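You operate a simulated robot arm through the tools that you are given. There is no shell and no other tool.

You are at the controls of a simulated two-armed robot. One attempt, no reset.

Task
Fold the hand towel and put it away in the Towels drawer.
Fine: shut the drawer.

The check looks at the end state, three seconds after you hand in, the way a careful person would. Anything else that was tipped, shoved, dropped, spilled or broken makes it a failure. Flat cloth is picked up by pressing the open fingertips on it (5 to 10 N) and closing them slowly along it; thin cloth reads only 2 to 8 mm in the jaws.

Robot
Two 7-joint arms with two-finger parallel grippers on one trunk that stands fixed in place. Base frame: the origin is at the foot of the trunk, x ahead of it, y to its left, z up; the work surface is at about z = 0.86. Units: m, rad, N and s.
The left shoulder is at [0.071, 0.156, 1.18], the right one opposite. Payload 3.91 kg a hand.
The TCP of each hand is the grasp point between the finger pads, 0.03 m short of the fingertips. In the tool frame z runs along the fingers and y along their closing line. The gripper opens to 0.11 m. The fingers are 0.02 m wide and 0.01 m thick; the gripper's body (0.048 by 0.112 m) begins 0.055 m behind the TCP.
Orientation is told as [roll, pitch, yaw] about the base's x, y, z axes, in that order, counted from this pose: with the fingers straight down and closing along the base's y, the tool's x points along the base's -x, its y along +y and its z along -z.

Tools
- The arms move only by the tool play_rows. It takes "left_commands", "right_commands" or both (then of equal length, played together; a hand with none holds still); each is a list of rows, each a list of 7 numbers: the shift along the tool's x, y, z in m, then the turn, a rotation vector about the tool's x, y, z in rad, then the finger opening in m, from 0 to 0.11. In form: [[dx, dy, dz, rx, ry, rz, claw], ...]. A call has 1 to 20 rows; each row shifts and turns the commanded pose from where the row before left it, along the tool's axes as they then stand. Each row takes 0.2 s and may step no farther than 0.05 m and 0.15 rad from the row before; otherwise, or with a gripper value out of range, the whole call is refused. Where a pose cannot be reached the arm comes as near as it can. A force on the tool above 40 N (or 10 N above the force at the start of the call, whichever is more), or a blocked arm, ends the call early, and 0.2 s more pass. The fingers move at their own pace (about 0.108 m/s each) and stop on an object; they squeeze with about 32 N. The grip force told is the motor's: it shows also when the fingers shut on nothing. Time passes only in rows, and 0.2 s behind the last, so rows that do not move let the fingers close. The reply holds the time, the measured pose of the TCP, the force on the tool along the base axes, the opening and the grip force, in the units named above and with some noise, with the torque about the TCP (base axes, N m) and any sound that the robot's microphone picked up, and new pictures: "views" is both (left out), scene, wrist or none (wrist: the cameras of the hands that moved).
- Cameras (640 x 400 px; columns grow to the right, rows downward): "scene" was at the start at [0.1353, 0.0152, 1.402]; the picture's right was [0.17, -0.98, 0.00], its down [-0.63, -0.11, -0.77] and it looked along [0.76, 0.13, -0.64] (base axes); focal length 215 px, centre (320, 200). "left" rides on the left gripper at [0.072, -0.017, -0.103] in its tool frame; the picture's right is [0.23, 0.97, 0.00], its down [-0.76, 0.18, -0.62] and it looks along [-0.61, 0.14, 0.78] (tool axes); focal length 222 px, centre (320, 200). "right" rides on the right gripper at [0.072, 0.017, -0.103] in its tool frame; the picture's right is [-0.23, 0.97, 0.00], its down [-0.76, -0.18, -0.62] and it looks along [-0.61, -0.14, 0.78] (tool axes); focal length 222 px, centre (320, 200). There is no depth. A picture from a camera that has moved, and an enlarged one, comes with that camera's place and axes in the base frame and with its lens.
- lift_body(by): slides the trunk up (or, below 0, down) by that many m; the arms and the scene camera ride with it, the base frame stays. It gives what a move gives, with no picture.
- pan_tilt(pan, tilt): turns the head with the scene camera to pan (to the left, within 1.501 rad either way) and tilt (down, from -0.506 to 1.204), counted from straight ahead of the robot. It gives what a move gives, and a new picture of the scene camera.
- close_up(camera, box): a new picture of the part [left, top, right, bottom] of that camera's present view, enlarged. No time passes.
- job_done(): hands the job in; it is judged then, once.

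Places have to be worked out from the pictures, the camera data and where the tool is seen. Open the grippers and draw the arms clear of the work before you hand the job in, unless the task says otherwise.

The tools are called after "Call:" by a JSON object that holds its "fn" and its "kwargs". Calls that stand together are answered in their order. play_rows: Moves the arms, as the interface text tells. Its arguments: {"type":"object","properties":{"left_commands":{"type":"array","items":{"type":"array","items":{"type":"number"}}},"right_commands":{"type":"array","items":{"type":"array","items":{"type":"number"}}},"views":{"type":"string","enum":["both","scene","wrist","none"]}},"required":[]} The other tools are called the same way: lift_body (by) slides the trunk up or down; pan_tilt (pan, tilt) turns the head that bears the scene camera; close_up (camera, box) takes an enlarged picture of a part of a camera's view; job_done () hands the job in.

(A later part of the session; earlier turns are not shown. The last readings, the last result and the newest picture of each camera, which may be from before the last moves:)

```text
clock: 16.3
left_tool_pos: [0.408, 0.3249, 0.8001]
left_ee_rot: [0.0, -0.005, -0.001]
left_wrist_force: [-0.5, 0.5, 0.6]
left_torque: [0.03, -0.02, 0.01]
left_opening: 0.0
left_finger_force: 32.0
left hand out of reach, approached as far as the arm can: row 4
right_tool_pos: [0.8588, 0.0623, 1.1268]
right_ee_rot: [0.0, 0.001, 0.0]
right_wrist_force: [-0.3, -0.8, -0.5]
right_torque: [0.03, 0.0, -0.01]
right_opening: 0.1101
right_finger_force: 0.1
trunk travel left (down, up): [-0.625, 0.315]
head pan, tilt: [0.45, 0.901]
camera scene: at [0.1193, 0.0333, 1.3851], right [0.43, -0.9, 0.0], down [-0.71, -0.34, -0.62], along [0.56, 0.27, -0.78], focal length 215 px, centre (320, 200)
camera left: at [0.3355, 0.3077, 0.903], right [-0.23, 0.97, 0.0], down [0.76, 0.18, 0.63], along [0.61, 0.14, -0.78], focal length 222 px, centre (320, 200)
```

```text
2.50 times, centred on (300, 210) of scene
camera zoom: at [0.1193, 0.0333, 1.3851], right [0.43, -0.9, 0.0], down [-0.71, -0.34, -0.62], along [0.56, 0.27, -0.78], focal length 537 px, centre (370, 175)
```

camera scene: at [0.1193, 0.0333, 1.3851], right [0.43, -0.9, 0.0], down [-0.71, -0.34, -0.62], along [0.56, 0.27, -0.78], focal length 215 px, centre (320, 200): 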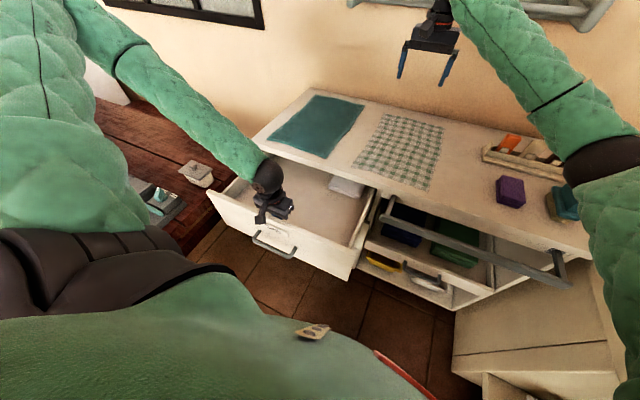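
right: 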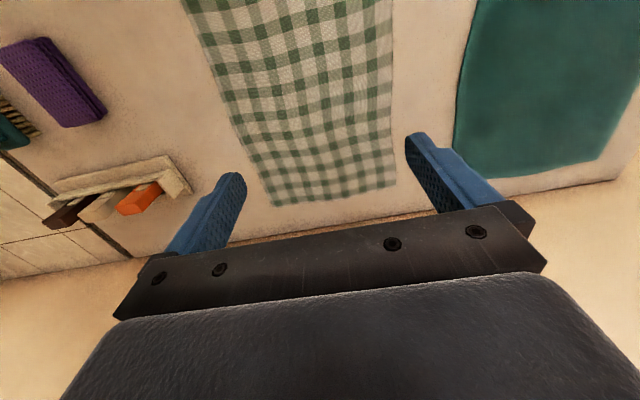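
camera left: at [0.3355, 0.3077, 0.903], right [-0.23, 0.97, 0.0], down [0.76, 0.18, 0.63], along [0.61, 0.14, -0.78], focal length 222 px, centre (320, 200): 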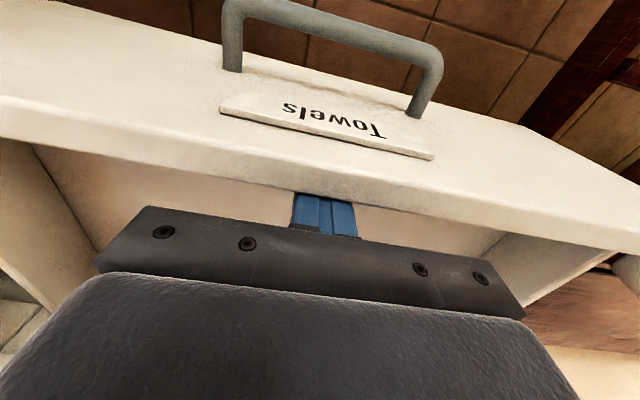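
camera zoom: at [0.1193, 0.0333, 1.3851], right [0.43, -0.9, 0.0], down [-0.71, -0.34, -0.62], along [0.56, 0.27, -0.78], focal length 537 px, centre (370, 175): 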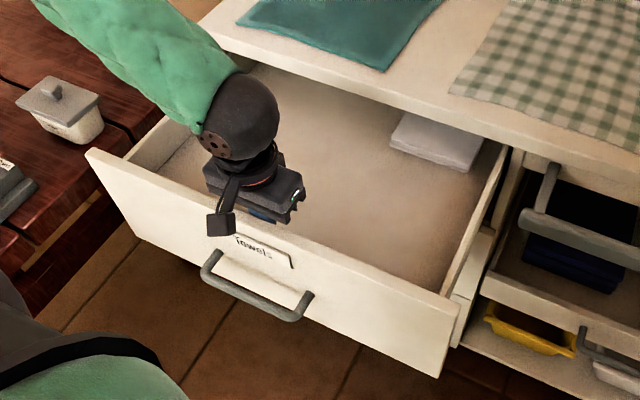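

The drawer has a folded white towel at the back right (x≳0.70) and the opened front part (x≈0.40–0.64, y≈0.08–0.58) is free. Now I'll lift the left hand out and bring both hands above the near edge of the teal towel (corners at about (0.678,0.54) and (0.676,0.284)).

Call:
{"fn": "play_rows", "kwargs": {"left_commands": [[-0.03, 0, 0, 0, 0, 0, 0], [-0.03, 0, 0, 0, 0, 0, 0], [0, 0, -0.04, 0, 0, 0, 0], [0, 0, -0.04, 0, 0, 0, 0], [0, 0, -0.04, 0, 0, 0, 0], [0, 0, -0.04, 0, 0, 0, 0], [0, 0, -0.04, 0, 0, 0, 0], [-0.0325, 0.0257, 0, 0, 0, 0, 0.07], [-0.0325, 0.0257, 0, 0, 0, 0, 0.07], [-0.0325, 0.0257, 0, 0, 0, 0, 0.07], [-0.0325, 0.0257, 0, 0, 0, 0, 0.07], [-0.0325, 0.0257, 0, 0, 0, 0, 0.07], [-0.0325, 0.0257, 0, 0, 0, 0, 0.07], [-0.0325, 0.0257, 0, 0, 0, 0, 0.07]], "right_commands": [[0, 0, 0, 0, 0, 0, 0.11], [0, 0, 0, 0, 0, 0, 0.11], [0, 0, 0, 0, 0, 0, 0.11], [0, 0, 0, 0, 0, 0, 0.11], [0, 0, 0, 0, 0, 0, 0.11], [0, 0, 0, 0, 0, 0, 0.11], [0, 0, 0, 0, 0, 0, 0.11], [0.0229, 0.034, 0.0153, 0, 0, 0, 0.07], [0.0229, 0.034, 0.0153, 0, 0, 0, 0.07], [0.0229, 0.034, 0.0153, 0, 0, 0, 0.07], [0.0229, 0.034, 0.0153, 0, 0, 0, 0.07], [0.0229, 0.034, 0.0153, 0, 0, 0, 0.07], [0.0229, 0.034, 0.0153, 0, 0, 0, 0.07], [0.0229, 0.034, 0.0153, 0, 0, 0, 0.07]], "views": "both"}}

Call:
{"fn": "pan_tilt", "kwargs": {"pan": 0.4, "tilt": 0.75}}

```text
clock: 19.3
left_tool_pos: [0.6963, 0.5052, 1.0009]
left_ee_rot: [-0.002, -0.007, 0.002]
left_wrist_force: [0.0, 0.5, 0.7]
left_torque: [-0.04, 0.0, 0.02]
left_opening: 0.0699
left_finger_force: 0.0
right_tool_pos: [0.6995, 0.2999, 1.0166]
right_ee_rot: [-0.002, 0.001, -0.002]
right_wrist_force: [0.3, -0.2, -0.2]
right_torque: [-0.03, -0.01, 0.01]
right_opening: 0.0701
right_finger_force: 0.1
trunk travel left (down, up): [-0.625, 0.315]
head pan, tilt: [0.45, 0.901]
camera scene: at [0.12, 0.0349, 1.3849], right [0.43, -0.9, 0.0], down [-0.71, -0.34, -0.62], along [0.56, 0.27, -0.78], focal length 215 px, centre (320, 200)
camera right: at [0.6256, 0.3178, 1.1217], right [0.23, 0.97, 0.0], down [0.76, -0.18, 0.62], along [0.61, -0.14, -0.78], focal length 222 px, centre (320, 200)
camera left: at [0.6236, 0.4894, 1.1046], right [-0.23, 0.97, 0.0], down [0.76, 0.18, 0.63], along [0.61, 0.14, -0.78], focal length 222 px, centre (320, 200)
```

scene: 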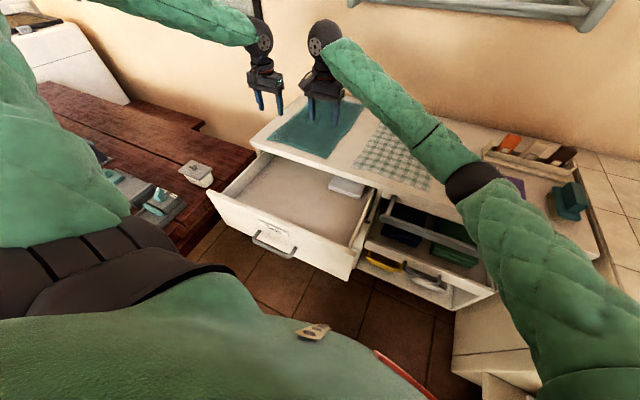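
right: 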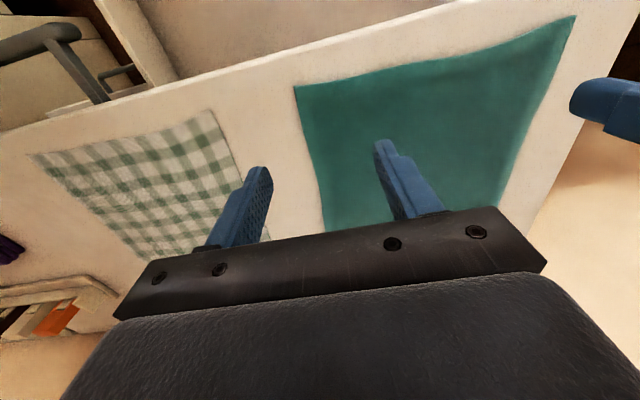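
left: 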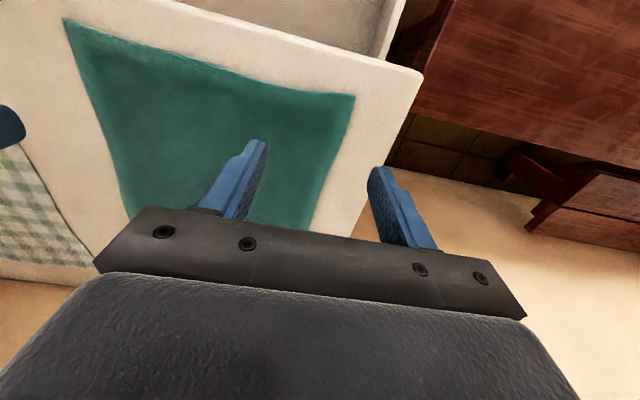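

```text
clock: 20.0
left_tool_pos: [0.6945, 0.503, 1.0041]
left_ee_rot: [0.002, -0.007, 0.0]
left_wrist_force: [-0.4, 0.0, 0.6]
left_torque: [0.0, 0.01, -0.01]
left_opening: 0.0699
left_finger_force: 0.0
right_tool_pos: [0.6987, 0.2992, 1.0193]
right_ee_rot: [0.0, 0.0, 0.001]
right_wrist_force: [-0.2, 0.5, -0.3]
right_torque: [-0.02, -0.01, 0.01]
right_opening: 0.0699
right_finger_force: 0.1
trunk travel left (down, up): [-0.625, 0.315]
head pan, tilt: [0.4, 0.75]
camera scene: at [0.1274, 0.0324, 1.397], right [0.39, -0.92, 0.0], down [-0.63, -0.27, -0.73], along [0.67, 0.28, -0.68], focal length 215 px, centre (320, 200)
```

scene: 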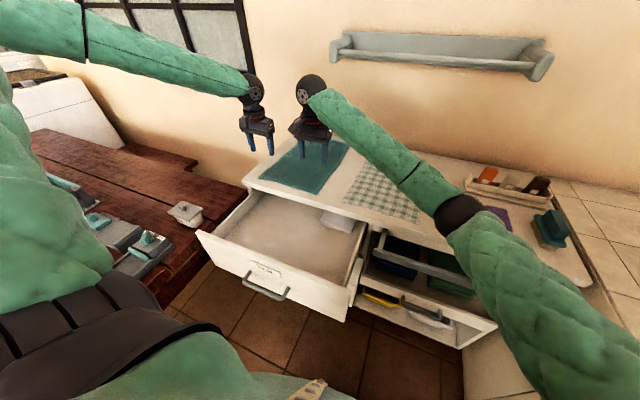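

Wrist views put the towel's near corners at about (0.672, 0.283) and (0.673, 0.538). I'll line the hands up just inside those corners (left y≈0.495, right y≈0.325, x≈0.686) and lower to just above the cloth.

Call:
{"fn": "play_rows", "kwargs": {"left_commands": [[0.009, -0.009, 0, 0, 0, 0, 0.05], [0, 0, 0.033, 0, 0, 0, 0.05], [0, 0, 0.033, 0, 0, 0, 0.05], [0, 0, 0.028, 0, 0, 0, 0.05], [0, 0, 0, 0, 0, 0, 0.05]], "right_commands": [[0.013, 0.0255, 0, 0, 0, 0, 0.05], [0, 0, 0.038, 0, 0, 0, 0.05], [0, 0, 0.038, 0, 0, 0, 0.05], [0, 0, 0.034, 0, 0, 0, 0.05], [0, 0, 0, 0, 0, 0, 0.05]], "views": "wrist"}}

```text
clock: 21.2
left_tool_pos: [0.6855, 0.4948, 0.9078]
left_ee_rot: [0.001, -0.007, 0.001]
left_wrist_force: [-1.6, 0.5, 0.0]
left_torque: [0.03, -0.02, 0.01]
left_opening: 0.0499
left_finger_force: 0.2
right_tool_pos: [0.6858, 0.325, 0.9107]
right_ee_rot: [0.0, 0.002, 0.0]
right_wrist_force: [0.0, 0.0, 0.7]
right_torque: [-0.03, 0.02, -0.03]
right_opening: 0.05
right_finger_force: 0.1
trunk travel left (down, up): [-0.625, 0.315]
head pan, tilt: [0.4, 0.75]
camera right: at [0.6112, 0.3427, 1.0142], right [0.23, 0.97, 0.0], down [0.76, -0.18, 0.62], along [0.61, -0.14, -0.78], focal length 222 px, centre (320, 200)
camera left: at [0.6126, 0.4787, 1.0112], right [-0.23, 0.97, 0.0], down [0.76, 0.18, 0.63], along [0.61, 0.14, -0.78], focal length 222 px, centre (320, 200)
```

right: 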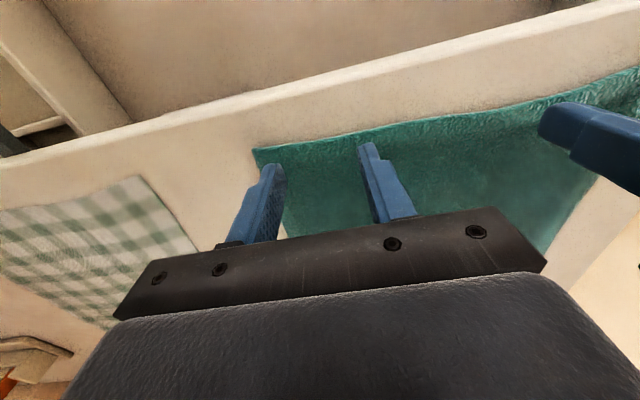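
left: 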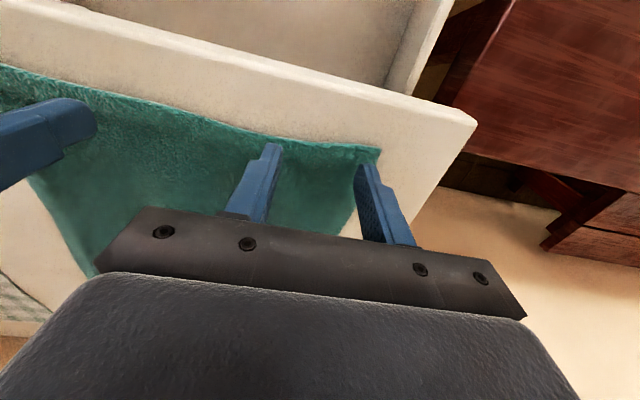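

Both fingertip pairs sit just inside the near edge. I'll lower in small steps until the press force reads about 5–10 N.

Call:
{"fn": "play_rows", "kwargs": {"left_commands": [[0, 0, 0.003, 0, 0, 0, 0.05], [0, 0, 0.003, 0, 0, 0, 0.05], [0, 0, 0.002, 0, 0, 0, 0.05]], "right_commands": [[0, 0, 0.004, 0, 0, 0, 0.05], [0, 0, 0.004, 0, 0, 0, 0.05], [0, 0, 0.003, 0, 0, 0, 0.05]], "views": "none"}}

```text
clock: 22.0
left_tool_pos: [0.6865, 0.4955, 0.8995]
left_ee_rot: [0.0, -0.006, 0.0]
left_wrist_force: [-0.1, 0.6, 1.1]
left_torque: [0.02, 0.01, -0.02]
left_opening: 0.0502
left_finger_force: 0.0
right_tool_pos: [0.6868, 0.3253, 0.8976]
right_ee_rot: [-0.002, 0.002, 0.001]
right_wrist_force: [0.1, -0.7, 0.6]
right_torque: [-0.02, -0.04, -0.04]
right_opening: 0.0503
right_finger_force: 0.0
trunk travel left (down, up): [-0.625, 0.315]
head pan, tilt: [0.4, 0.75]
```

No contact yet at TCP z≈0.898. Lowering a few more millimetres.

Call:
{"fn": "play_rows", "kwargs": {"left_commands": [[0, 0, 0.002, 0, 0, 0, 0.05], [0, 0, 0.002, 0, 0, 0, 0.05]], "right_commands": [[0, 0, 0.002, 0, 0, 0, 0.05], [0, 0, 0.001, 0, 0, 0, 0.05]], "views": "none"}}

```text
clock: 22.6
left_tool_pos: [0.6856, 0.4955, 0.8952]
left_ee_rot: [0.0, -0.007, 0.0]
left_wrist_force: [-0.8, -0.8, 0.0]
left_torque: [-0.01, 0.03, -0.03]
left_opening: 0.0501
left_finger_force: 0.1
right_tool_pos: [0.6866, 0.3245, 0.8952]
right_ee_rot: [0.0, 0.0, -0.002]
right_wrist_force: [-0.1, 0.2, 1.0]
right_torque: [0.02, 0.0, 0.0]
right_opening: 0.05
right_finger_force: 0.1
trunk travel left (down, up): [-0.625, 0.315]
head pan, tilt: [0.4, 0.75]
```

Still no clear contact; continuing down 2 mm at a time.

Call:
{"fn": "play_rows", "kwargs": {"left_commands": [[0, 0, 0.0015, 0, 0, 0, 0.05], [0, 0, 0.0015, 0, 0, 0, 0.05]], "right_commands": [[0, 0, 0.0015, 0, 0, 0, 0.05], [0, 0, 0.0015, 0, 0, 0, 0.05]], "views": "none"}}

```text
clock: 23.2
left_tool_pos: [0.6866, 0.4955, 0.8936]
left_ee_rot: [0.0, -0.007, 0.0]
left_wrist_force: [0.4, 0.4, 2.7]
left_torque: [0.01, -0.01, -0.01]
left_opening: 0.05
left_finger_force: 0.1
right_tool_pos: [0.6862, 0.3256, 0.8925]
right_ee_rot: [0.0, -0.001, 0.0]
right_wrist_force: [1.1, -0.2, 9.0]
right_torque: [0.04, -0.04, 0.0]
right_opening: 0.0501
right_finger_force: 0.1
trunk travel left (down, up): [-0.625, 0.315]
head pan, tilt: [0.4, 0.75]
```

Right presses at 9 N, left at ~3 N. I'll add 1 mm on the left, then close both slowly along the cloth.

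Call:
{"fn": "play_rows", "kwargs": {"left_commands": [[0, 0, 0.001, 0, 0, 0, 0.05], [0, 0, 0.0003, 0, 0, 0, 0.045], [0, 0, 0, 0, 0, 0, 0.04], [0, 0, 0, 0, 0, 0, 0.035], [0, 0, 0, 0, 0, 0, 0.03], [0, 0, 0, 0, 0, 0, 0.025], [0, 0, 0, 0, 0, 0, 0.02], [0, 0, 0, 0, 0, 0, 0.015], [0, 0, 0, 0, 0, 0, 0.01], [0, 0, 0, 0, 0, 0, 0.005], [0, 0, 0, 0, 0, 0, 0.0], [0, 0, 0, 0, 0, 0, 0.0]], "right_commands": [[0, 0, 0, 0, 0, 0, 0.05], [0, 0, 0, 0, 0, 0, 0.045], [0, 0, 0, 0, 0, 0, 0.04], [0, 0, 0, 0, 0, 0, 0.035], [0, 0, 0, 0, 0, 0, 0.03], [0, 0, 0, 0, 0, 0, 0.025], [0, 0, 0, 0, 0, 0, 0.02], [0, 0, 0, 0, 0, 0, 0.015], [0, 0, 0, 0, 0, 0, 0.01], [0, 0, 0, 0, 0, 0, 0.005], [0, 0, 0, 0, 0, 0, 0.0], [0, 0, 0, 0, 0, 0, 0.0]], "views": "both"}}

```text
clock: 25.8
left_tool_pos: [0.6859, 0.4961, 0.893]
left_ee_rot: [0.001, -0.008, 0.001]
left_wrist_force: [-0.5, 0.3, 11.1]
left_torque: [-0.02, -0.05, 0.01]
left_opening: 0.0001
left_finger_force: 31.6
right_tool_pos: [0.686, 0.325, 0.893]
right_ee_rot: [0.0, 0.001, 0.0]
right_wrist_force: [0.8, 2.9, 9.9]
right_torque: [0.08, -0.02, 0.02]
right_opening: 0.0044
right_finger_force: 31.7
trunk travel left (down, up): [-0.625, 0.315]
head pan, tilt: [0.4, 0.75]
camera scene: at [0.1263, 0.0321, 1.3972], right [0.39, -0.92, 0.0], down [-0.63, -0.27, -0.73], along [0.67, 0.28, -0.68], focal length 215 px, centre (320, 200)
camera right: at [0.6113, 0.342, 0.9975], right [0.23, 0.97, 0.0], down [0.76, -0.18, 0.62], along [0.61, -0.14, -0.78], focal length 222 px, centre (320, 200)
camera left: at [0.6124, 0.4783, 0.9959], right [-0.23, 0.97, 0.0], down [0.76, 0.18, 0.63], along [0.61, 0.14, -0.78], focal length 222 px, centre (320, 200)
```

scene: 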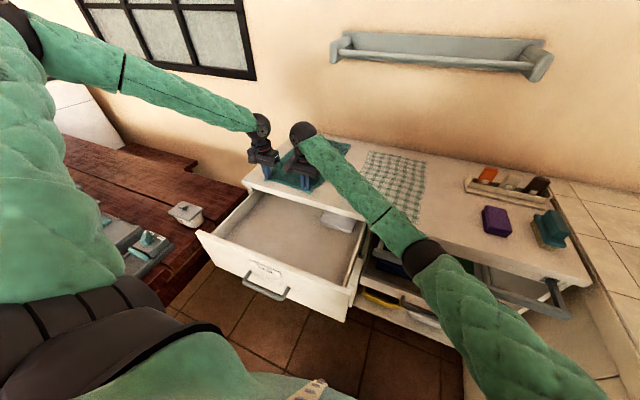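
right: 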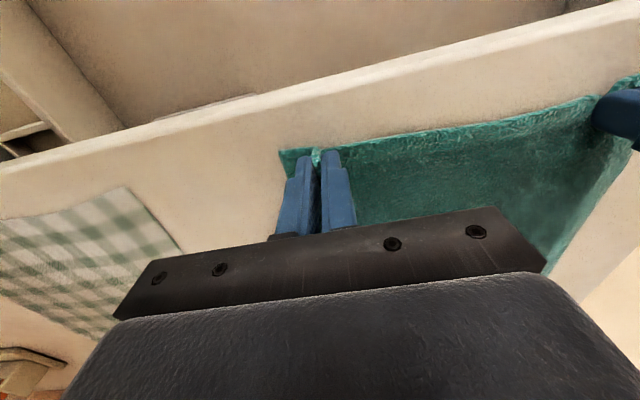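
left: 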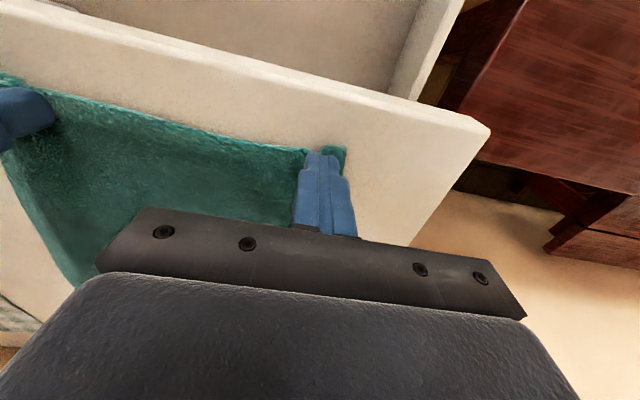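

Right gripped (4.4 mm), but the left closed on nothing and its corner slid to about y≈0.508. I'll reopen the left, shift inward, and press again a bit firmer.

Call:
{"fn": "play_rows", "kwargs": {"left_commands": [[0, 0, -0.01, 0, 0, 0, 0.02], [0, -0.011, 0, 0, 0, 0, 0.045], [0, -0.011, 0, 0, 0, 0, 0.045], [0, 0, 0.006, 0, 0, 0, 0.045], [0, 0, 0.004, 0, 0, 0, 0.045], [0, 0, 0, 0, 0, 0, 0.045]], "views": "wrist"}}

```text
clock: 27.2
left_tool_pos: [0.6847, 0.4725, 0.8932]
left_ee_rot: [0.0, -0.009, -0.001]
left_wrist_force: [-1.6, 0.2, 4.2]
left_torque: [0.03, 0.04, 0.0]
left_opening: 0.0448
left_finger_force: 0.0
right_tool_pos: [0.6856, 0.3263, 0.8926]
right_ee_rot: [0.001, 0.0, -0.001]
right_wrist_force: [-0.2, 0.8, 13.3]
right_torque: [0.02, -0.01, 0.02]
right_opening: 0.0046
right_finger_force: 32.0
trunk travel left (down, up): [-0.625, 0.315]
head pan, tilt: [0.4, 0.75]
camera left: at [0.6123, 0.456, 0.9965], right [-0.23, 0.97, 0.0], down [0.76, 0.18, 0.63], along [0.61, 0.14, -0.78], focal length 222 px, centre (320, 200)
```

left: 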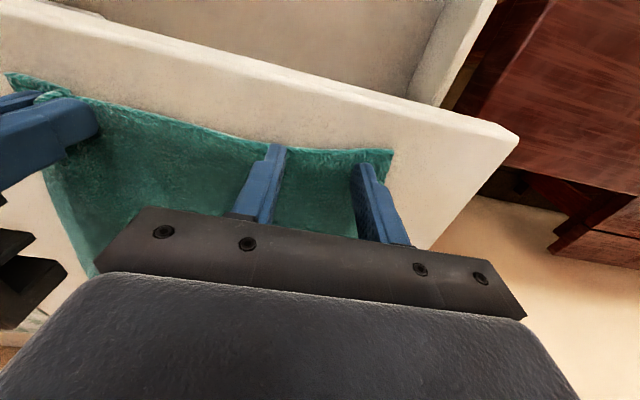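

The left is pressing at ~4 N with both fingers on the cloth. I'll press 0.8 mm more, then close slower.

Call:
{"fn": "play_rows", "kwargs": {"left_commands": [[0, 0, 0.001, 0, 0, 0, 0.045], [0, 0, 0, 0, 0, 0, 0.045], [0, 0, 0, 0, 0, 0, 0.042], [0, 0, 0, 0, 0, 0, 0.039], [0, 0, 0, 0, 0, 0, 0.036], [0, 0, 0, 0, 0, 0, 0.033], [0, 0, 0, 0, 0, 0, 0.03], [0, 0, 0, 0, 0, 0, 0.027], [0, 0, 0, 0, 0, 0, 0.024], [0, 0, 0, 0, 0, 0, 0.021], [0, 0, 0, 0, 0, 0, 0.018], [0, 0, 0, 0, 0, 0, 0.015], [0, 0, 0, 0, 0, 0, 0.012], [0, 0, 0, 0, 0, 0, 0.009], [0, 0, 0, 0, 0, 0, 0.006], [0, 0, 0, 0, 0, 0, 0.003], [0, 0, 0, 0, 0, 0, 0.0], [0, 0, 0, 0, 0, 0, 0.0]], "views": "wrist"}}

```text
clock: 31.0
left_tool_pos: [0.6858, 0.4732, 0.8931]
left_ee_rot: [0.0, -0.008, 0.0]
left_wrist_force: [-0.3, -7.9, 14.2]
left_torque: [-0.22, -0.03, 0.02]
left_opening: 0.0049
left_finger_force: 31.5
right_tool_pos: [0.6841, 0.325, 0.8934]
right_ee_rot: [0.0, 0.0, 0.001]
right_wrist_force: [1.8, 7.3, 8.8]
right_torque: [0.23, -0.11, 0.0]
right_opening: 0.0048
right_finger_force: 32.1
trunk travel left (down, up): [-0.625, 0.315]
head pan, tilt: [0.4, 0.75]
camera left: at [0.6121, 0.4557, 0.9956], right [-0.23, 0.97, 0.0], down [0.76, 0.18, 0.63], along [0.61, 0.14, -0.78], focal length 222 px, centre (320, 200)
```

left: 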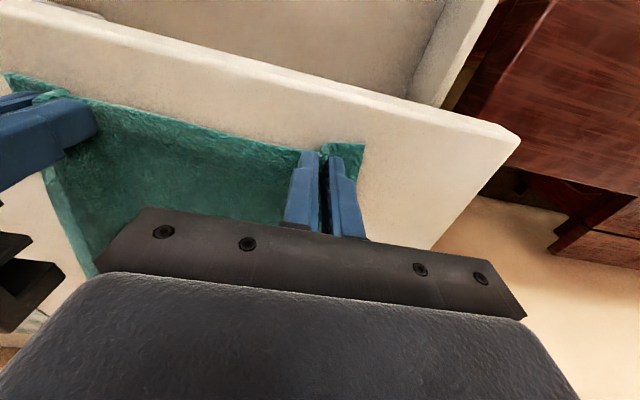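

Both hands now hold the near edge (left 4.9 mm, right 4.8 mm). I'll lift it slightly and drag the towel ~0.20 m toward me so the fold's far edge comes within reach.

Call:
{"fn": "play_rows", "kwargs": {"left_commands": [[0, 0, -0.012, 0, 0, 0, 0], [0, 0, -0.018, 0, 0, 0, 0], [0.02, -0.002, -0.003, 0, 0, 0, 0], [0.02, -0.002, -0.003, 0, 0, 0, 0], [0.02, -0.003, -0.003, 0, 0, 0, 0], [0.02, -0.003, -0.003, 0, 0, 0, 0], [0.02, -0.003, 0, 0, 0, 0, 0]], "right_commands": [[0, 0, -0.012, 0, 0, 0, 0], [0, 0, -0.018, 0, 0, 0, 0], [0.02, -0.002, -0.003, 0, 0, 0, 0], [0.02, -0.002, -0.003, 0, 0, 0, 0], [0.02, -0.003, -0.003, 0, 0, 0, 0], [0.02, -0.003, -0.003, 0, 0, 0, 0], [0.02, -0.003, 0, 0, 0, 0, 0]], "views": "both"}}

```text
clock: 32.6
left_tool_pos: [0.5861, 0.46, 0.9332]
left_ee_rot: [-0.001, -0.007, 0.001]
left_wrist_force: [0.5, -6.4, 0.2]
left_torque: [-0.22, 0.02, 0.0]
left_opening: 0.0045
left_finger_force: 31.9
right_tool_pos: [0.5854, 0.3118, 0.9347]
right_ee_rot: [0.0, 0.0, -0.001]
right_wrist_force: [0.1, 6.9, 0.3]
right_torque: [0.18, 0.01, 0.0]
right_opening: 0.0041
right_finger_force: 32.3
trunk travel left (down, up): [-0.625, 0.315]
head pan, tilt: [0.4, 0.75]
camera scene: at [0.1269, 0.0328, 1.3971], right [0.39, -0.92, 0.0], down [-0.63, -0.27, -0.73], along [0.67, 0.28, -0.68], focal length 215 px, centre (320, 200)
camera right: at [0.5118, 0.3298, 1.039], right [0.23, 0.97, 0.0], down [0.76, -0.18, 0.62], along [0.61, -0.14, -0.78], focal length 222 px, centre (320, 200)
camera left: at [0.5118, 0.4428, 1.0358], right [-0.23, 0.97, 0.0], down [0.76, 0.18, 0.63], along [0.61, 0.14, -0.78], focal length 222 px, centre (320, 200)
```

scene: 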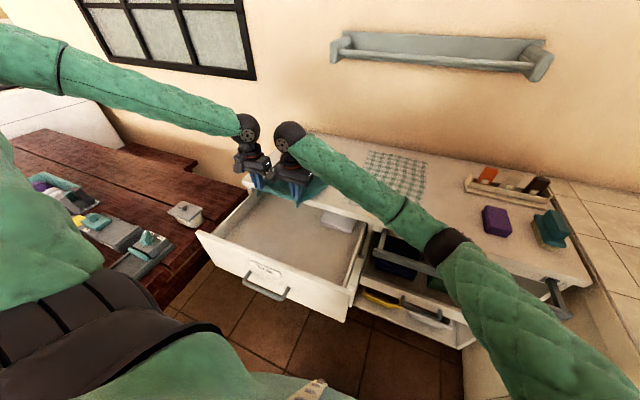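
right: 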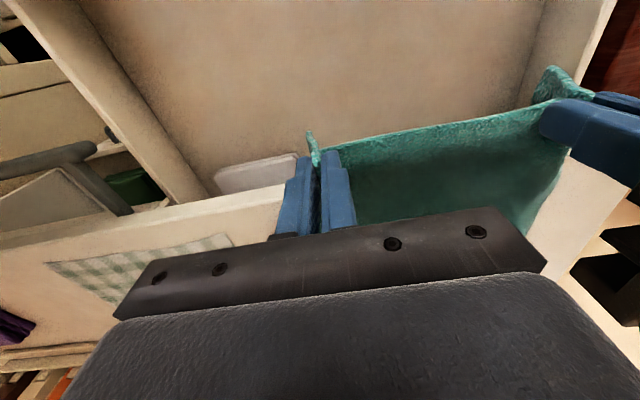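
left: 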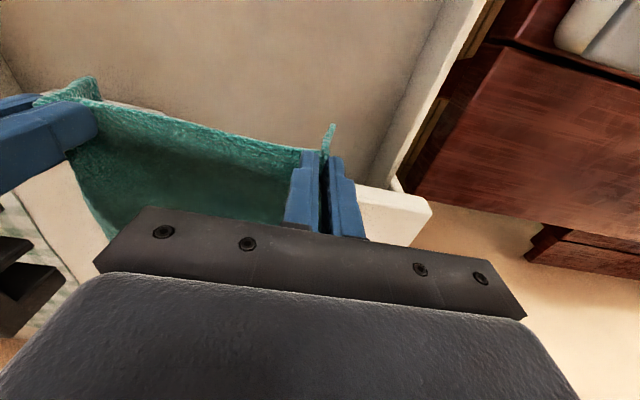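

The towel is following nicely. I'll drag another ~0.10 m.

Call:
{"fn": "play_rows", "kwargs": {"left_commands": [[0.02, -0.003, 0, 0, 0, 0, 0], [0.02, -0.003, 0, 0, 0, 0, 0], [0.02, -0.003, 0, 0, 0, 0, 0], [0.02, -0.003, 0, 0, 0, 0, 0], [0.02, -0.003, 0, 0, 0, 0, 0]], "right_commands": [[0.02, -0.003, 0, 0, 0, 0, 0], [0.02, -0.003, 0, 0, 0, 0, 0], [0.02, -0.003, 0, 0, 0, 0, 0], [0.02, -0.003, 0, 0, 0, 0, 0], [0.02, -0.003, 0, 0, 0, 0, 0]], "views": "both"}}

Call:
{"fn": "close_up", "kwargs": {"camera": "scene", "box": [200, 90, 440, 250]}}

```text
clock: 33.8
left_tool_pos: [0.4869, 0.4459, 0.9328]
left_ee_rot: [0.0, -0.01, 0.001]
left_wrist_force: [-0.6, -8.4, 0.3]
left_torque: [-0.33, -0.04, 0.03]
left_opening: 0.0046
left_finger_force: 31.9
right_tool_pos: [0.4854, 0.2968, 0.9348]
right_ee_rot: [0.0, 0.001, -0.001]
right_wrist_force: [0.6, 8.9, -0.2]
right_torque: [0.26, 0.0, 0.01]
right_opening: 0.0044
right_finger_force: 32.0
trunk travel left (down, up): [-0.625, 0.315]
head pan, tilt: [0.4, 0.75]
camera scene: at [0.1268, 0.033, 1.3971], right [0.39, -0.92, 0.0], down [-0.63, -0.27, -0.73], along [0.67, 0.28, -0.68], focal length 215 px, centre (320, 200)
camera right: at [0.4118, 0.3146, 1.0392], right [0.23, 0.97, 0.0], down [0.76, -0.18, 0.62], along [0.61, -0.14, -0.78], focal length 222 px, centre (320, 200)
camera left: at [0.413, 0.4288, 1.0352], right [-0.23, 0.97, 0.0], down [0.76, 0.18, 0.63], along [0.61, 0.14, -0.78], focal length 222 px, centre (320, 200)
```

scene: 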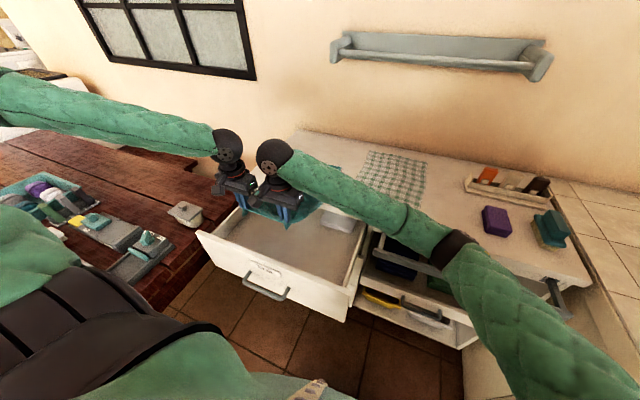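
right: 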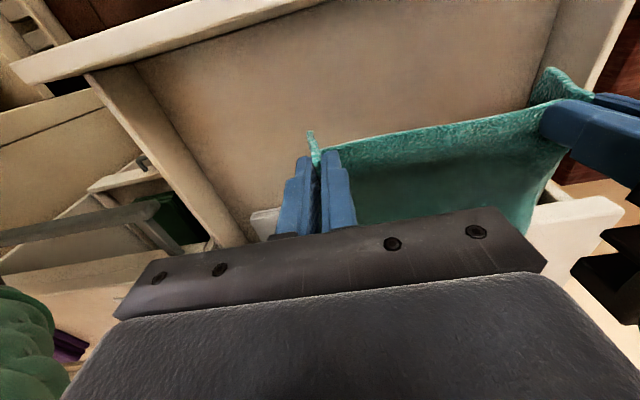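
left: 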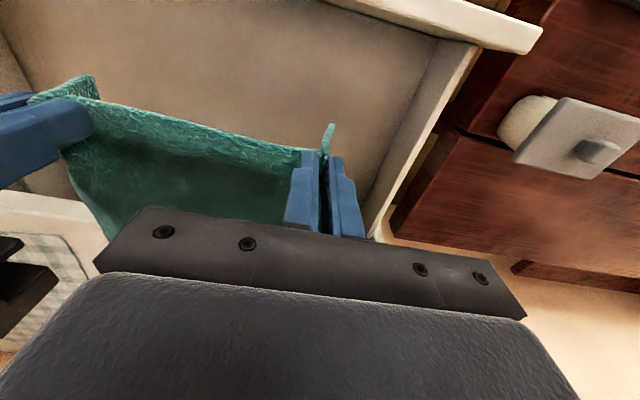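

```text
2.50 times, centred on (320, 170) of scene
camera zoom: at [0.1268, 0.033, 1.3971], right [0.39, -0.92, 0.0], down [-0.63, -0.27, -0.73], along [0.67, 0.28, -0.68], focal length 537 px, centre (320, 275)
```

zoom: 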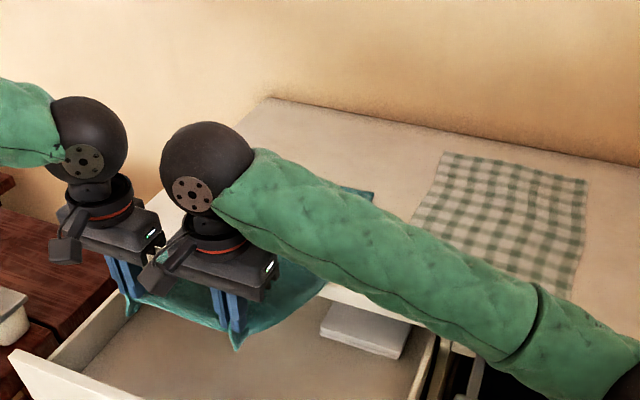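

The far edge is now at x≈0.886 and the near edge at x≈0.47, so the fold line will be around x≈0.68. I'll lift both hands in an arc up over the fold line and pitch the hands for more forward reach.

Call:
{"fn": "play_rows", "kwargs": {"left_commands": [[-0.0141, 0, -0.02175, 0, 0, 0, 0], [-0.0141, 0, -0.02175, 0, 0, 0, 0], [-0.0141, 0, -0.02175, 0, 0, 0, 0], [-0.0141, 0, -0.02175, 0, 0, 0, 0], [-0.0273, 0, -0.011, 0, 0, 0, 0], [-0.0273, 0, -0.011, 0, 0, 0, 0], [-0.0273, 0, -0.011, 0, 0, 0, 0], [-0.0273, 0, -0.011, 0, 0, 0, 0], [-0.0273, 0, -0.011, 0, 0, 0, 0], [0, 0, 0, 0, -0.1167, 0, 0], [0, 0, 0, 0, -0.1167, 0, 0], [0, 0, 0, 0, -0.1167, 0, 0]], "right_commands": [[-0.0141, 0, -0.02175, 0, 0, 0, 0], [-0.0141, 0, -0.02175, 0, 0, 0, 0], [-0.0141, 0, -0.02175, 0, 0, 0, 0], [-0.0141, 0, -0.02175, 0, 0, 0, 0], [-0.0273, 0, -0.011, 0, 0, 0, 0], [-0.0273, 0, -0.011, 0, 0, 0, 0], [-0.0273, 0, -0.011, 0, 0, 0, 0], [-0.0273, 0, -0.011, 0, 0, 0, 0], [-0.0273, 0, -0.011, 0, 0, 0, 0], [0, 0, 0, 0, -0.1167, 0, 0], [0, 0, 0, 0, -0.1167, 0, 0], [0, 0, 0, 0, -0.1167, 0, 0]], "views": "both"}}

Call:
{"fn": "close_up", "kwargs": {"camera": "scene", "box": [200, 70, 440, 230]}}

```text
clock: 36.4
left_tool_pos: [0.6782, 0.4459, 1.0752]
left_ee_rot: [-0.003, -0.358, -0.001]
left_wrist_force: [-0.8, -9.0, -0.1]
left_torque: [-0.3, 0.0, -0.05]
left_opening: 0.0046
left_finger_force: 32.2
right_tool_pos: [0.6771, 0.2974, 1.0788]
right_ee_rot: [-0.001, -0.354, 0.0]
right_wrist_force: [-0.1, 7.3, 0.0]
right_torque: [0.19, 0.01, 0.11]
right_opening: 0.0044
right_finger_force: 32.0
trunk travel left (down, up): [-0.625, 0.315]
head pan, tilt: [0.4, 0.75]
camera scene: at [0.1268, 0.0333, 1.3971], right [0.39, -0.92, 0.0], down [-0.63, -0.27, -0.73], along [0.67, 0.28, -0.68], focal length 215 px, centre (320, 200)
camera right: at [0.5733, 0.3151, 1.1506], right [0.21, 0.97, 0.08], down [0.5, -0.18, 0.85], along [0.84, -0.14, -0.52], focal length 222 px, centre (320, 200)
camera left: at [0.5736, 0.4293, 1.147], right [-0.21, 0.97, -0.08], down [0.49, 0.18, 0.85], along [0.84, 0.14, -0.52], focal length 222 px, centre (320, 200)
```

scene: 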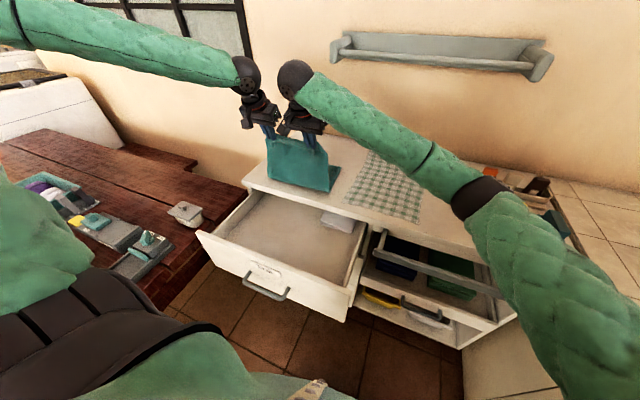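
right: 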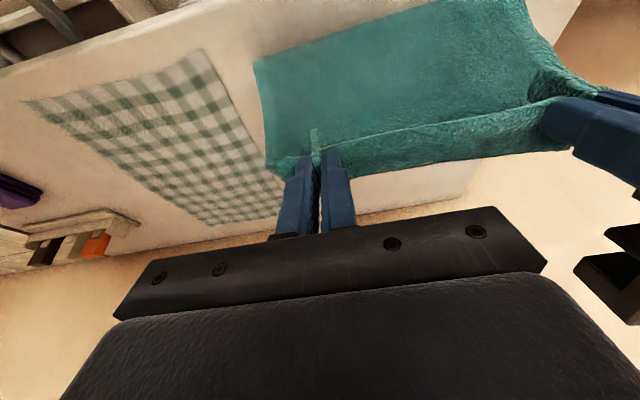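
left: 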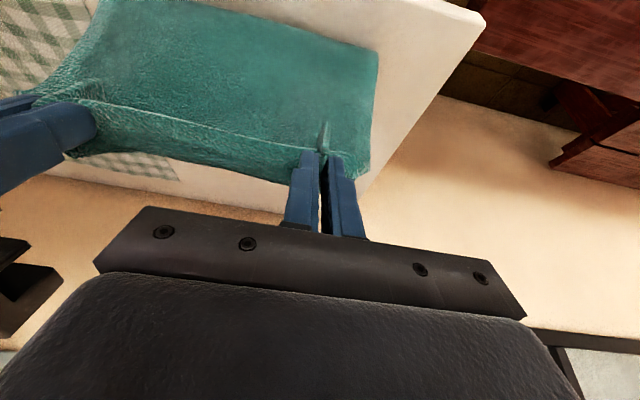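

```text
2.50 times, centred on (320, 150) of scene
camera zoom: at [0.1268, 0.0333, 1.3971], right [0.39, -0.92, 0.0], down [-0.63, -0.27, -0.73], along [0.67, 0.28, -0.68], focal length 537 px, centre (320, 325)
```

zoom: 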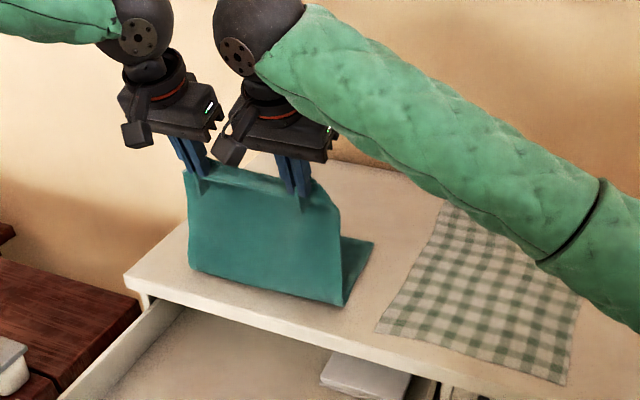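

The towel is standing up neatly with its fold line at x≈0.69–0.70 and the lower half flat on the counter. I'll continue forward and down along the arc.

Call:
{"fn": "play_rows", "kwargs": {"left_commands": [[-0.0205, 0, 0.0142, 0, 0, 0, 0], [-0.0205, 0, 0.0142, 0, 0, 0, 0], [-0.0205, 0, 0.0142, 0, 0, 0, 0], [-0.0205, 0, 0.0142, 0, 0, 0, 0], [-0.0109, 0, 0.0213, 0, 0, 0, 0], [-0.0109, 0, 0.0213, 0, 0, 0, 0]], "right_commands": [[-0.0205, 0, 0.0142, 0, 0, 0, 0], [-0.0205, 0, 0.0142, 0, 0, 0, 0], [-0.0205, 0, 0.0142, 0, 0, 0, 0], [-0.0205, 0, 0.0142, 0, 0, 0, 0], [-0.0109, 0, 0.0213, 0, 0, 0, 0], [-0.0109, 0, 0.0213, 0, 0, 0, 0]], "views": "both"}}

Call:
{"fn": "close_up", "kwargs": {"camera": "scene", "box": [200, 70, 440, 230]}}

```text
clock: 37.8
left_tool_pos: [0.8124, 0.4465, 1.0172]
left_ee_rot: [0.0, -0.355, 0.003]
left_wrist_force: [0.8, -8.4, 0.0]
left_torque: [-0.23, 0.02, -0.12]
left_opening: 0.0047
left_finger_force: 31.5
right_tool_pos: [0.8124, 0.2981, 1.0171]
right_ee_rot: [-0.002, -0.347, 0.001]
right_wrist_force: [0.2, 7.7, -0.7]
right_torque: [0.19, 0.06, 0.1]
right_opening: 0.0042
right_finger_force: 31.7
trunk travel left (down, up): [-0.625, 0.315]
head pan, tilt: [0.4, 0.75]
camera scene: at [0.1295, 0.0329, 1.3967], right [0.39, -0.92, 0.0], down [-0.63, -0.27, -0.73], along [0.67, 0.28, -0.68], focal length 215 px, centre (320, 200)
camera right: at [0.7074, 0.3154, 1.0906], right [0.21, 0.97, 0.08], down [0.5, -0.18, 0.85], along [0.84, -0.14, -0.53], focal length 222 px, centre (320, 200)
camera left: at [0.7076, 0.4291, 1.0887], right [-0.21, 0.97, -0.08], down [0.5, 0.18, 0.85], along [0.84, 0.14, -0.52], focal length 222 px, centre (320, 200)
```

scene: 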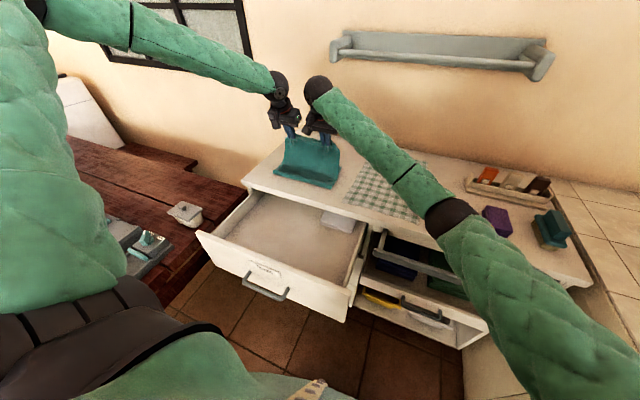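
right: 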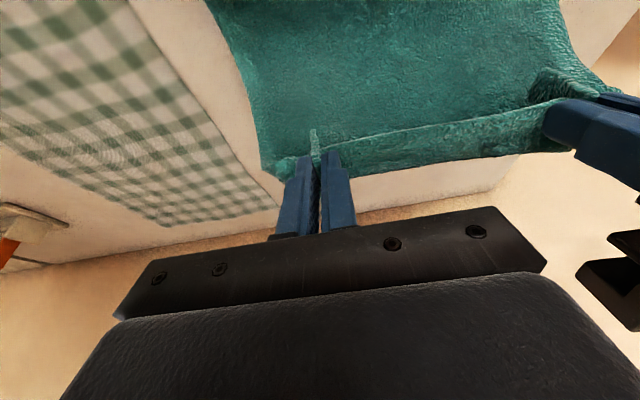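
left: 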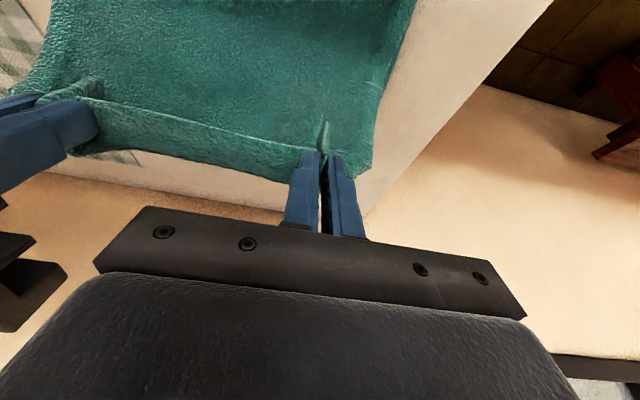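

```text
2.50 times, centred on (320, 150) of scene
camera zoom: at [0.1295, 0.0329, 1.3967], right [0.39, -0.92, 0.0], down [-0.63, -0.27, -0.73], along [0.67, 0.28, -0.68], focal length 537 px, centre (320, 325)
```

zoom: 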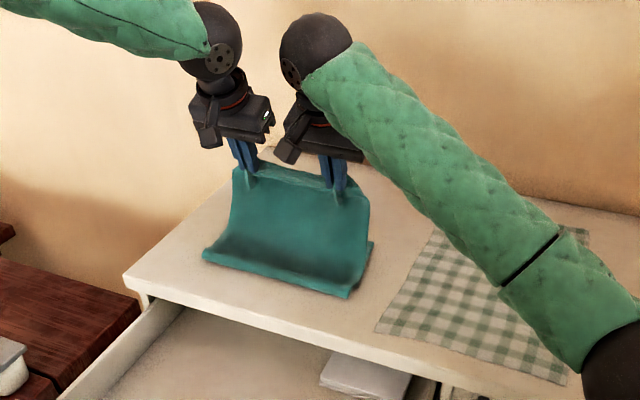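

The flap is arcing over cleanly. I'll bring it down so the held edge lands on top of the far edge near x≈0.87–0.88.

Call:
{"fn": "play_rows", "kwargs": {"left_commands": [[-0.0103, 0, 0.0208, 0, 0, 0, 0], [-0.0103, 0, 0.0208, 0, 0, 0, 0], [0.0019, 0, 0.0192, 0, 0, 0, 0], [0.0019, 0, 0.0192, 0, 0, 0, 0], [0.0019, 0, 0.0192, 0, 0, 0, 0], [0.0019, 0, 0.0192, 0, 0, 0, 0]], "right_commands": [[-0.0103, 0, 0.0208, 0, 0, 0, 0], [-0.0103, 0, 0.0208, 0, 0, 0, 0], [0.0019, 0, 0.0192, 0, 0, 0, 0], [0.0019, 0, 0.0192, 0, 0, 0, 0], [0.0019, 0, 0.0192, 0, 0, 0, 0], [0.0019, 0, 0.0192, 0, 0, 0, 0]], "views": "both"}}

Call:
{"fn": "close_up", "kwargs": {"camera": "scene", "box": [220, 90, 400, 220]}}

```text
clock: 39.2
left_tool_pos: [0.865, 0.4459, 0.912]
left_ee_rot: [-0.001, -0.355, 0.003]
left_wrist_force: [0.7, -7.3, 0.7]
left_torque: [-0.22, 0.03, -0.05]
left_opening: 0.0044
left_finger_force: 31.7
right_tool_pos: [0.8648, 0.2981, 0.911]
right_ee_rot: [-0.001, -0.348, 0.001]
right_wrist_force: [0.1, 7.3, -0.8]
right_torque: [0.19, 0.02, 0.09]
right_opening: 0.0044
right_finger_force: 31.9
trunk travel left (down, up): [-0.625, 0.315]
head pan, tilt: [0.4, 0.75]
camera scene: at [0.1291, 0.0331, 1.3968], right [0.39, -0.92, 0.0], down [-0.63, -0.27, -0.73], along [0.67, 0.28, -0.68], focal length 215 px, centre (320, 200)
camera right: at [0.7599, 0.3151, 0.9837], right [0.21, 0.97, 0.08], down [0.5, -0.18, 0.85], along [0.84, -0.14, -0.53], focal length 222 px, centre (320, 200)
camera left: at [0.7611, 0.4288, 0.9827], right [-0.21, 0.97, -0.08], down [0.5, 0.18, 0.85], along [0.84, 0.14, -0.52], focal length 222 px, centre (320, 200)
```

scene: 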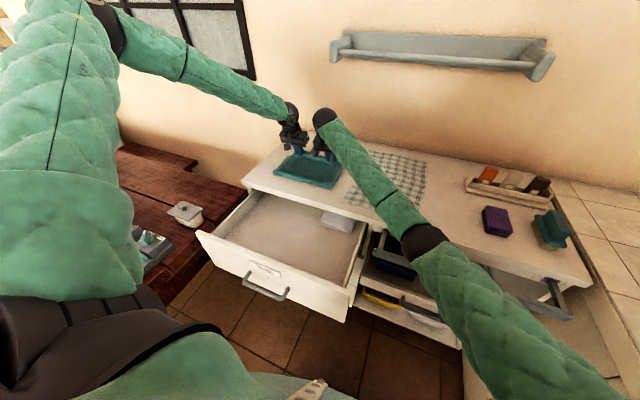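
right: 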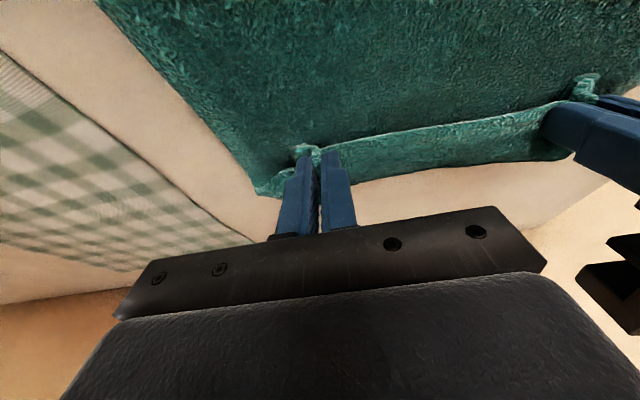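
left: 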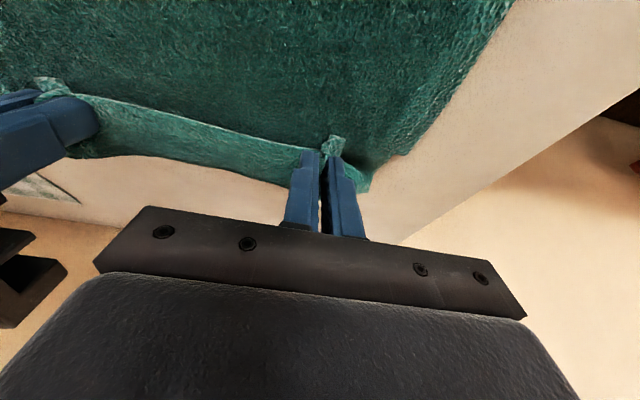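

```text
3.08 times, centred on (310, 155) of scene
camera zoom: at [0.1291, 0.0331, 1.3968], right [0.39, -0.92, 0.0], down [-0.63, -0.27, -0.73], along [0.67, 0.28, -0.68], focal length 662 px, centre (351, 338)
```

zoom: 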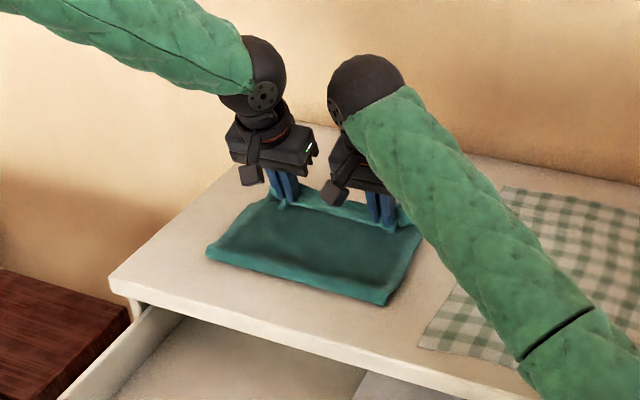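

The flap lies over the lower half with edges near-aligned. I'll lower a few mm more, open the fingers gently, and rise straight up.

Call:
{"fn": "play_rows", "kwargs": {"left_commands": [[0.002, 0, 0.0056, 0, 0, 0, 0], [0, 0, 0, 0, 0, 0, 0.01], [0, 0, 0, 0, 0, 0, 0.02], [0, 0, 0, 0, 0, 0, 0.03], [0, 0, 0, 0, 0, 0, 0.03], [-0.005, 0, -0.014, 0, 0, 0, 0.03], [-0.01, 0, -0.028, 0, 0, 0, 0.03], [-0.014, 0, -0.038, 0, 0, 0, 0.03]], "right_commands": [[0.002, 0, 0.0056, 0, 0, 0, 0], [0, 0, 0, 0, 0, 0, 0.01], [0, 0, 0, 0, 0, 0, 0.02], [0, 0, 0, 0, 0, 0, 0.03], [0, 0, 0, 0, 0, 0, 0.03], [-0.005, 0, -0.014, 0, 0, 0, 0.03], [-0.01, 0, -0.028, 0, 0, 0, 0.03], [-0.014, 0, -0.038, 0, 0, 0, 0.03]], "views": "both"}}

Call:
{"fn": "close_up", "kwargs": {"camera": "scene", "box": [220, 90, 400, 220]}}

```text
clock: 41.0
left_tool_pos: [0.8628, 0.4461, 0.9931]
left_ee_rot: [0.0, -0.358, 0.002]
left_wrist_force: [0.5, -0.9, -0.7]
left_torque: [0.02, -0.04, -0.03]
left_opening: 0.0301
left_finger_force: 0.0
right_tool_pos: [0.8607, 0.2973, 0.992]
right_ee_rot: [-0.001, -0.35, -0.001]
right_wrist_force: [-0.9, 0.3, 0.1]
right_torque: [-0.01, -0.03, -0.01]
right_opening: 0.0301
right_finger_force: 0.1
trunk travel left (down, up): [-0.625, 0.315]
head pan, tilt: [0.4, 0.75]
camera scene: at [0.126, 0.0326, 1.397], right [0.39, -0.92, 0.0], down [-0.63, -0.27, -0.73], along [0.67, 0.28, -0.68], focal length 215 px, centre (320, 200)
camera right: at [0.7571, 0.3146, 1.0654], right [0.21, 0.97, 0.08], down [0.5, -0.18, 0.85], along [0.84, -0.14, -0.53], focal length 222 px, centre (320, 200)
camera left: at [0.758, 0.4292, 1.0644], right [-0.21, 0.97, -0.08], down [0.49, 0.18, 0.85], along [0.84, 0.14, -0.52], focal length 222 px, centre (320, 200)
```

scene: 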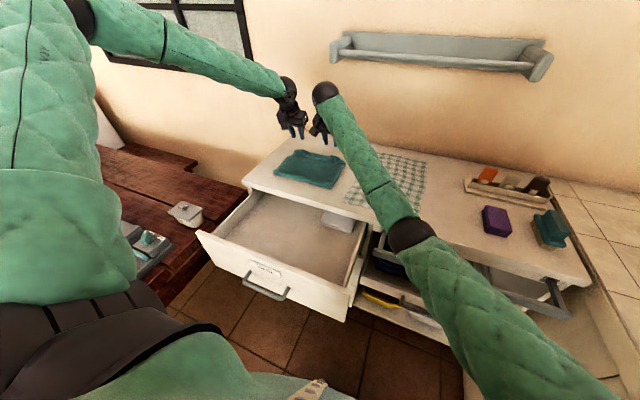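
right: 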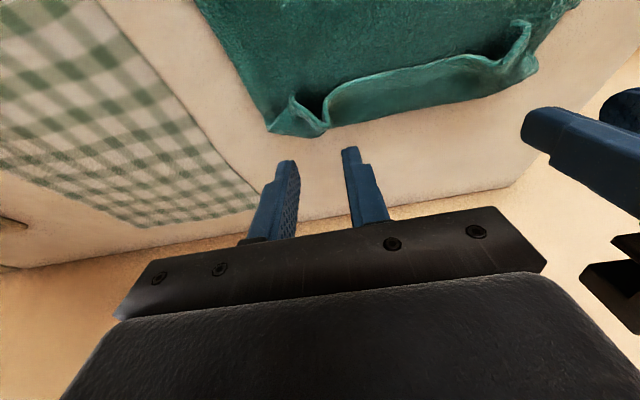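
left: 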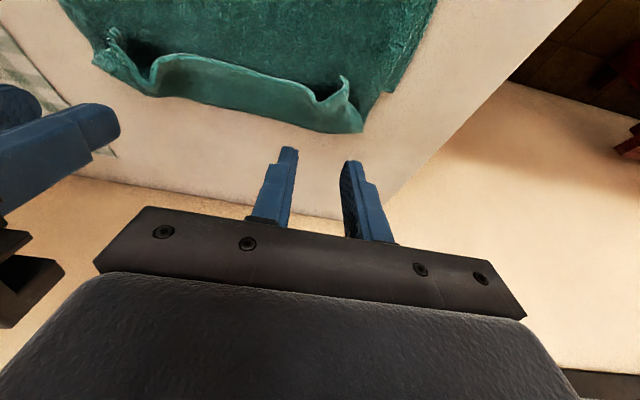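

```text
3.08 times, centred on (310, 155) of scene
camera zoom: at [0.126, 0.0326, 1.397], right [0.39, -0.92, 0.0], down [-0.63, -0.27, -0.73], along [0.67, 0.28, -0.68], focal length 662 px, centre (351, 338)
```

zoom: 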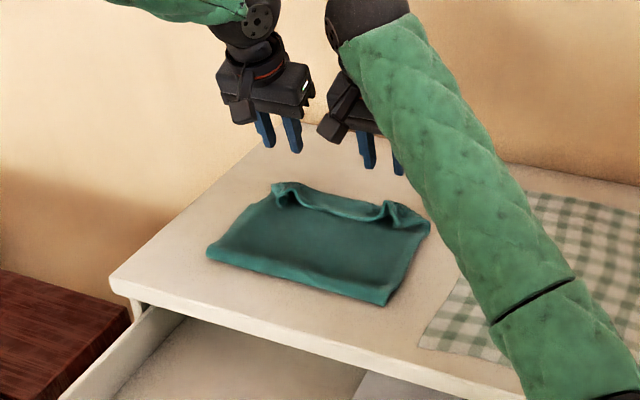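

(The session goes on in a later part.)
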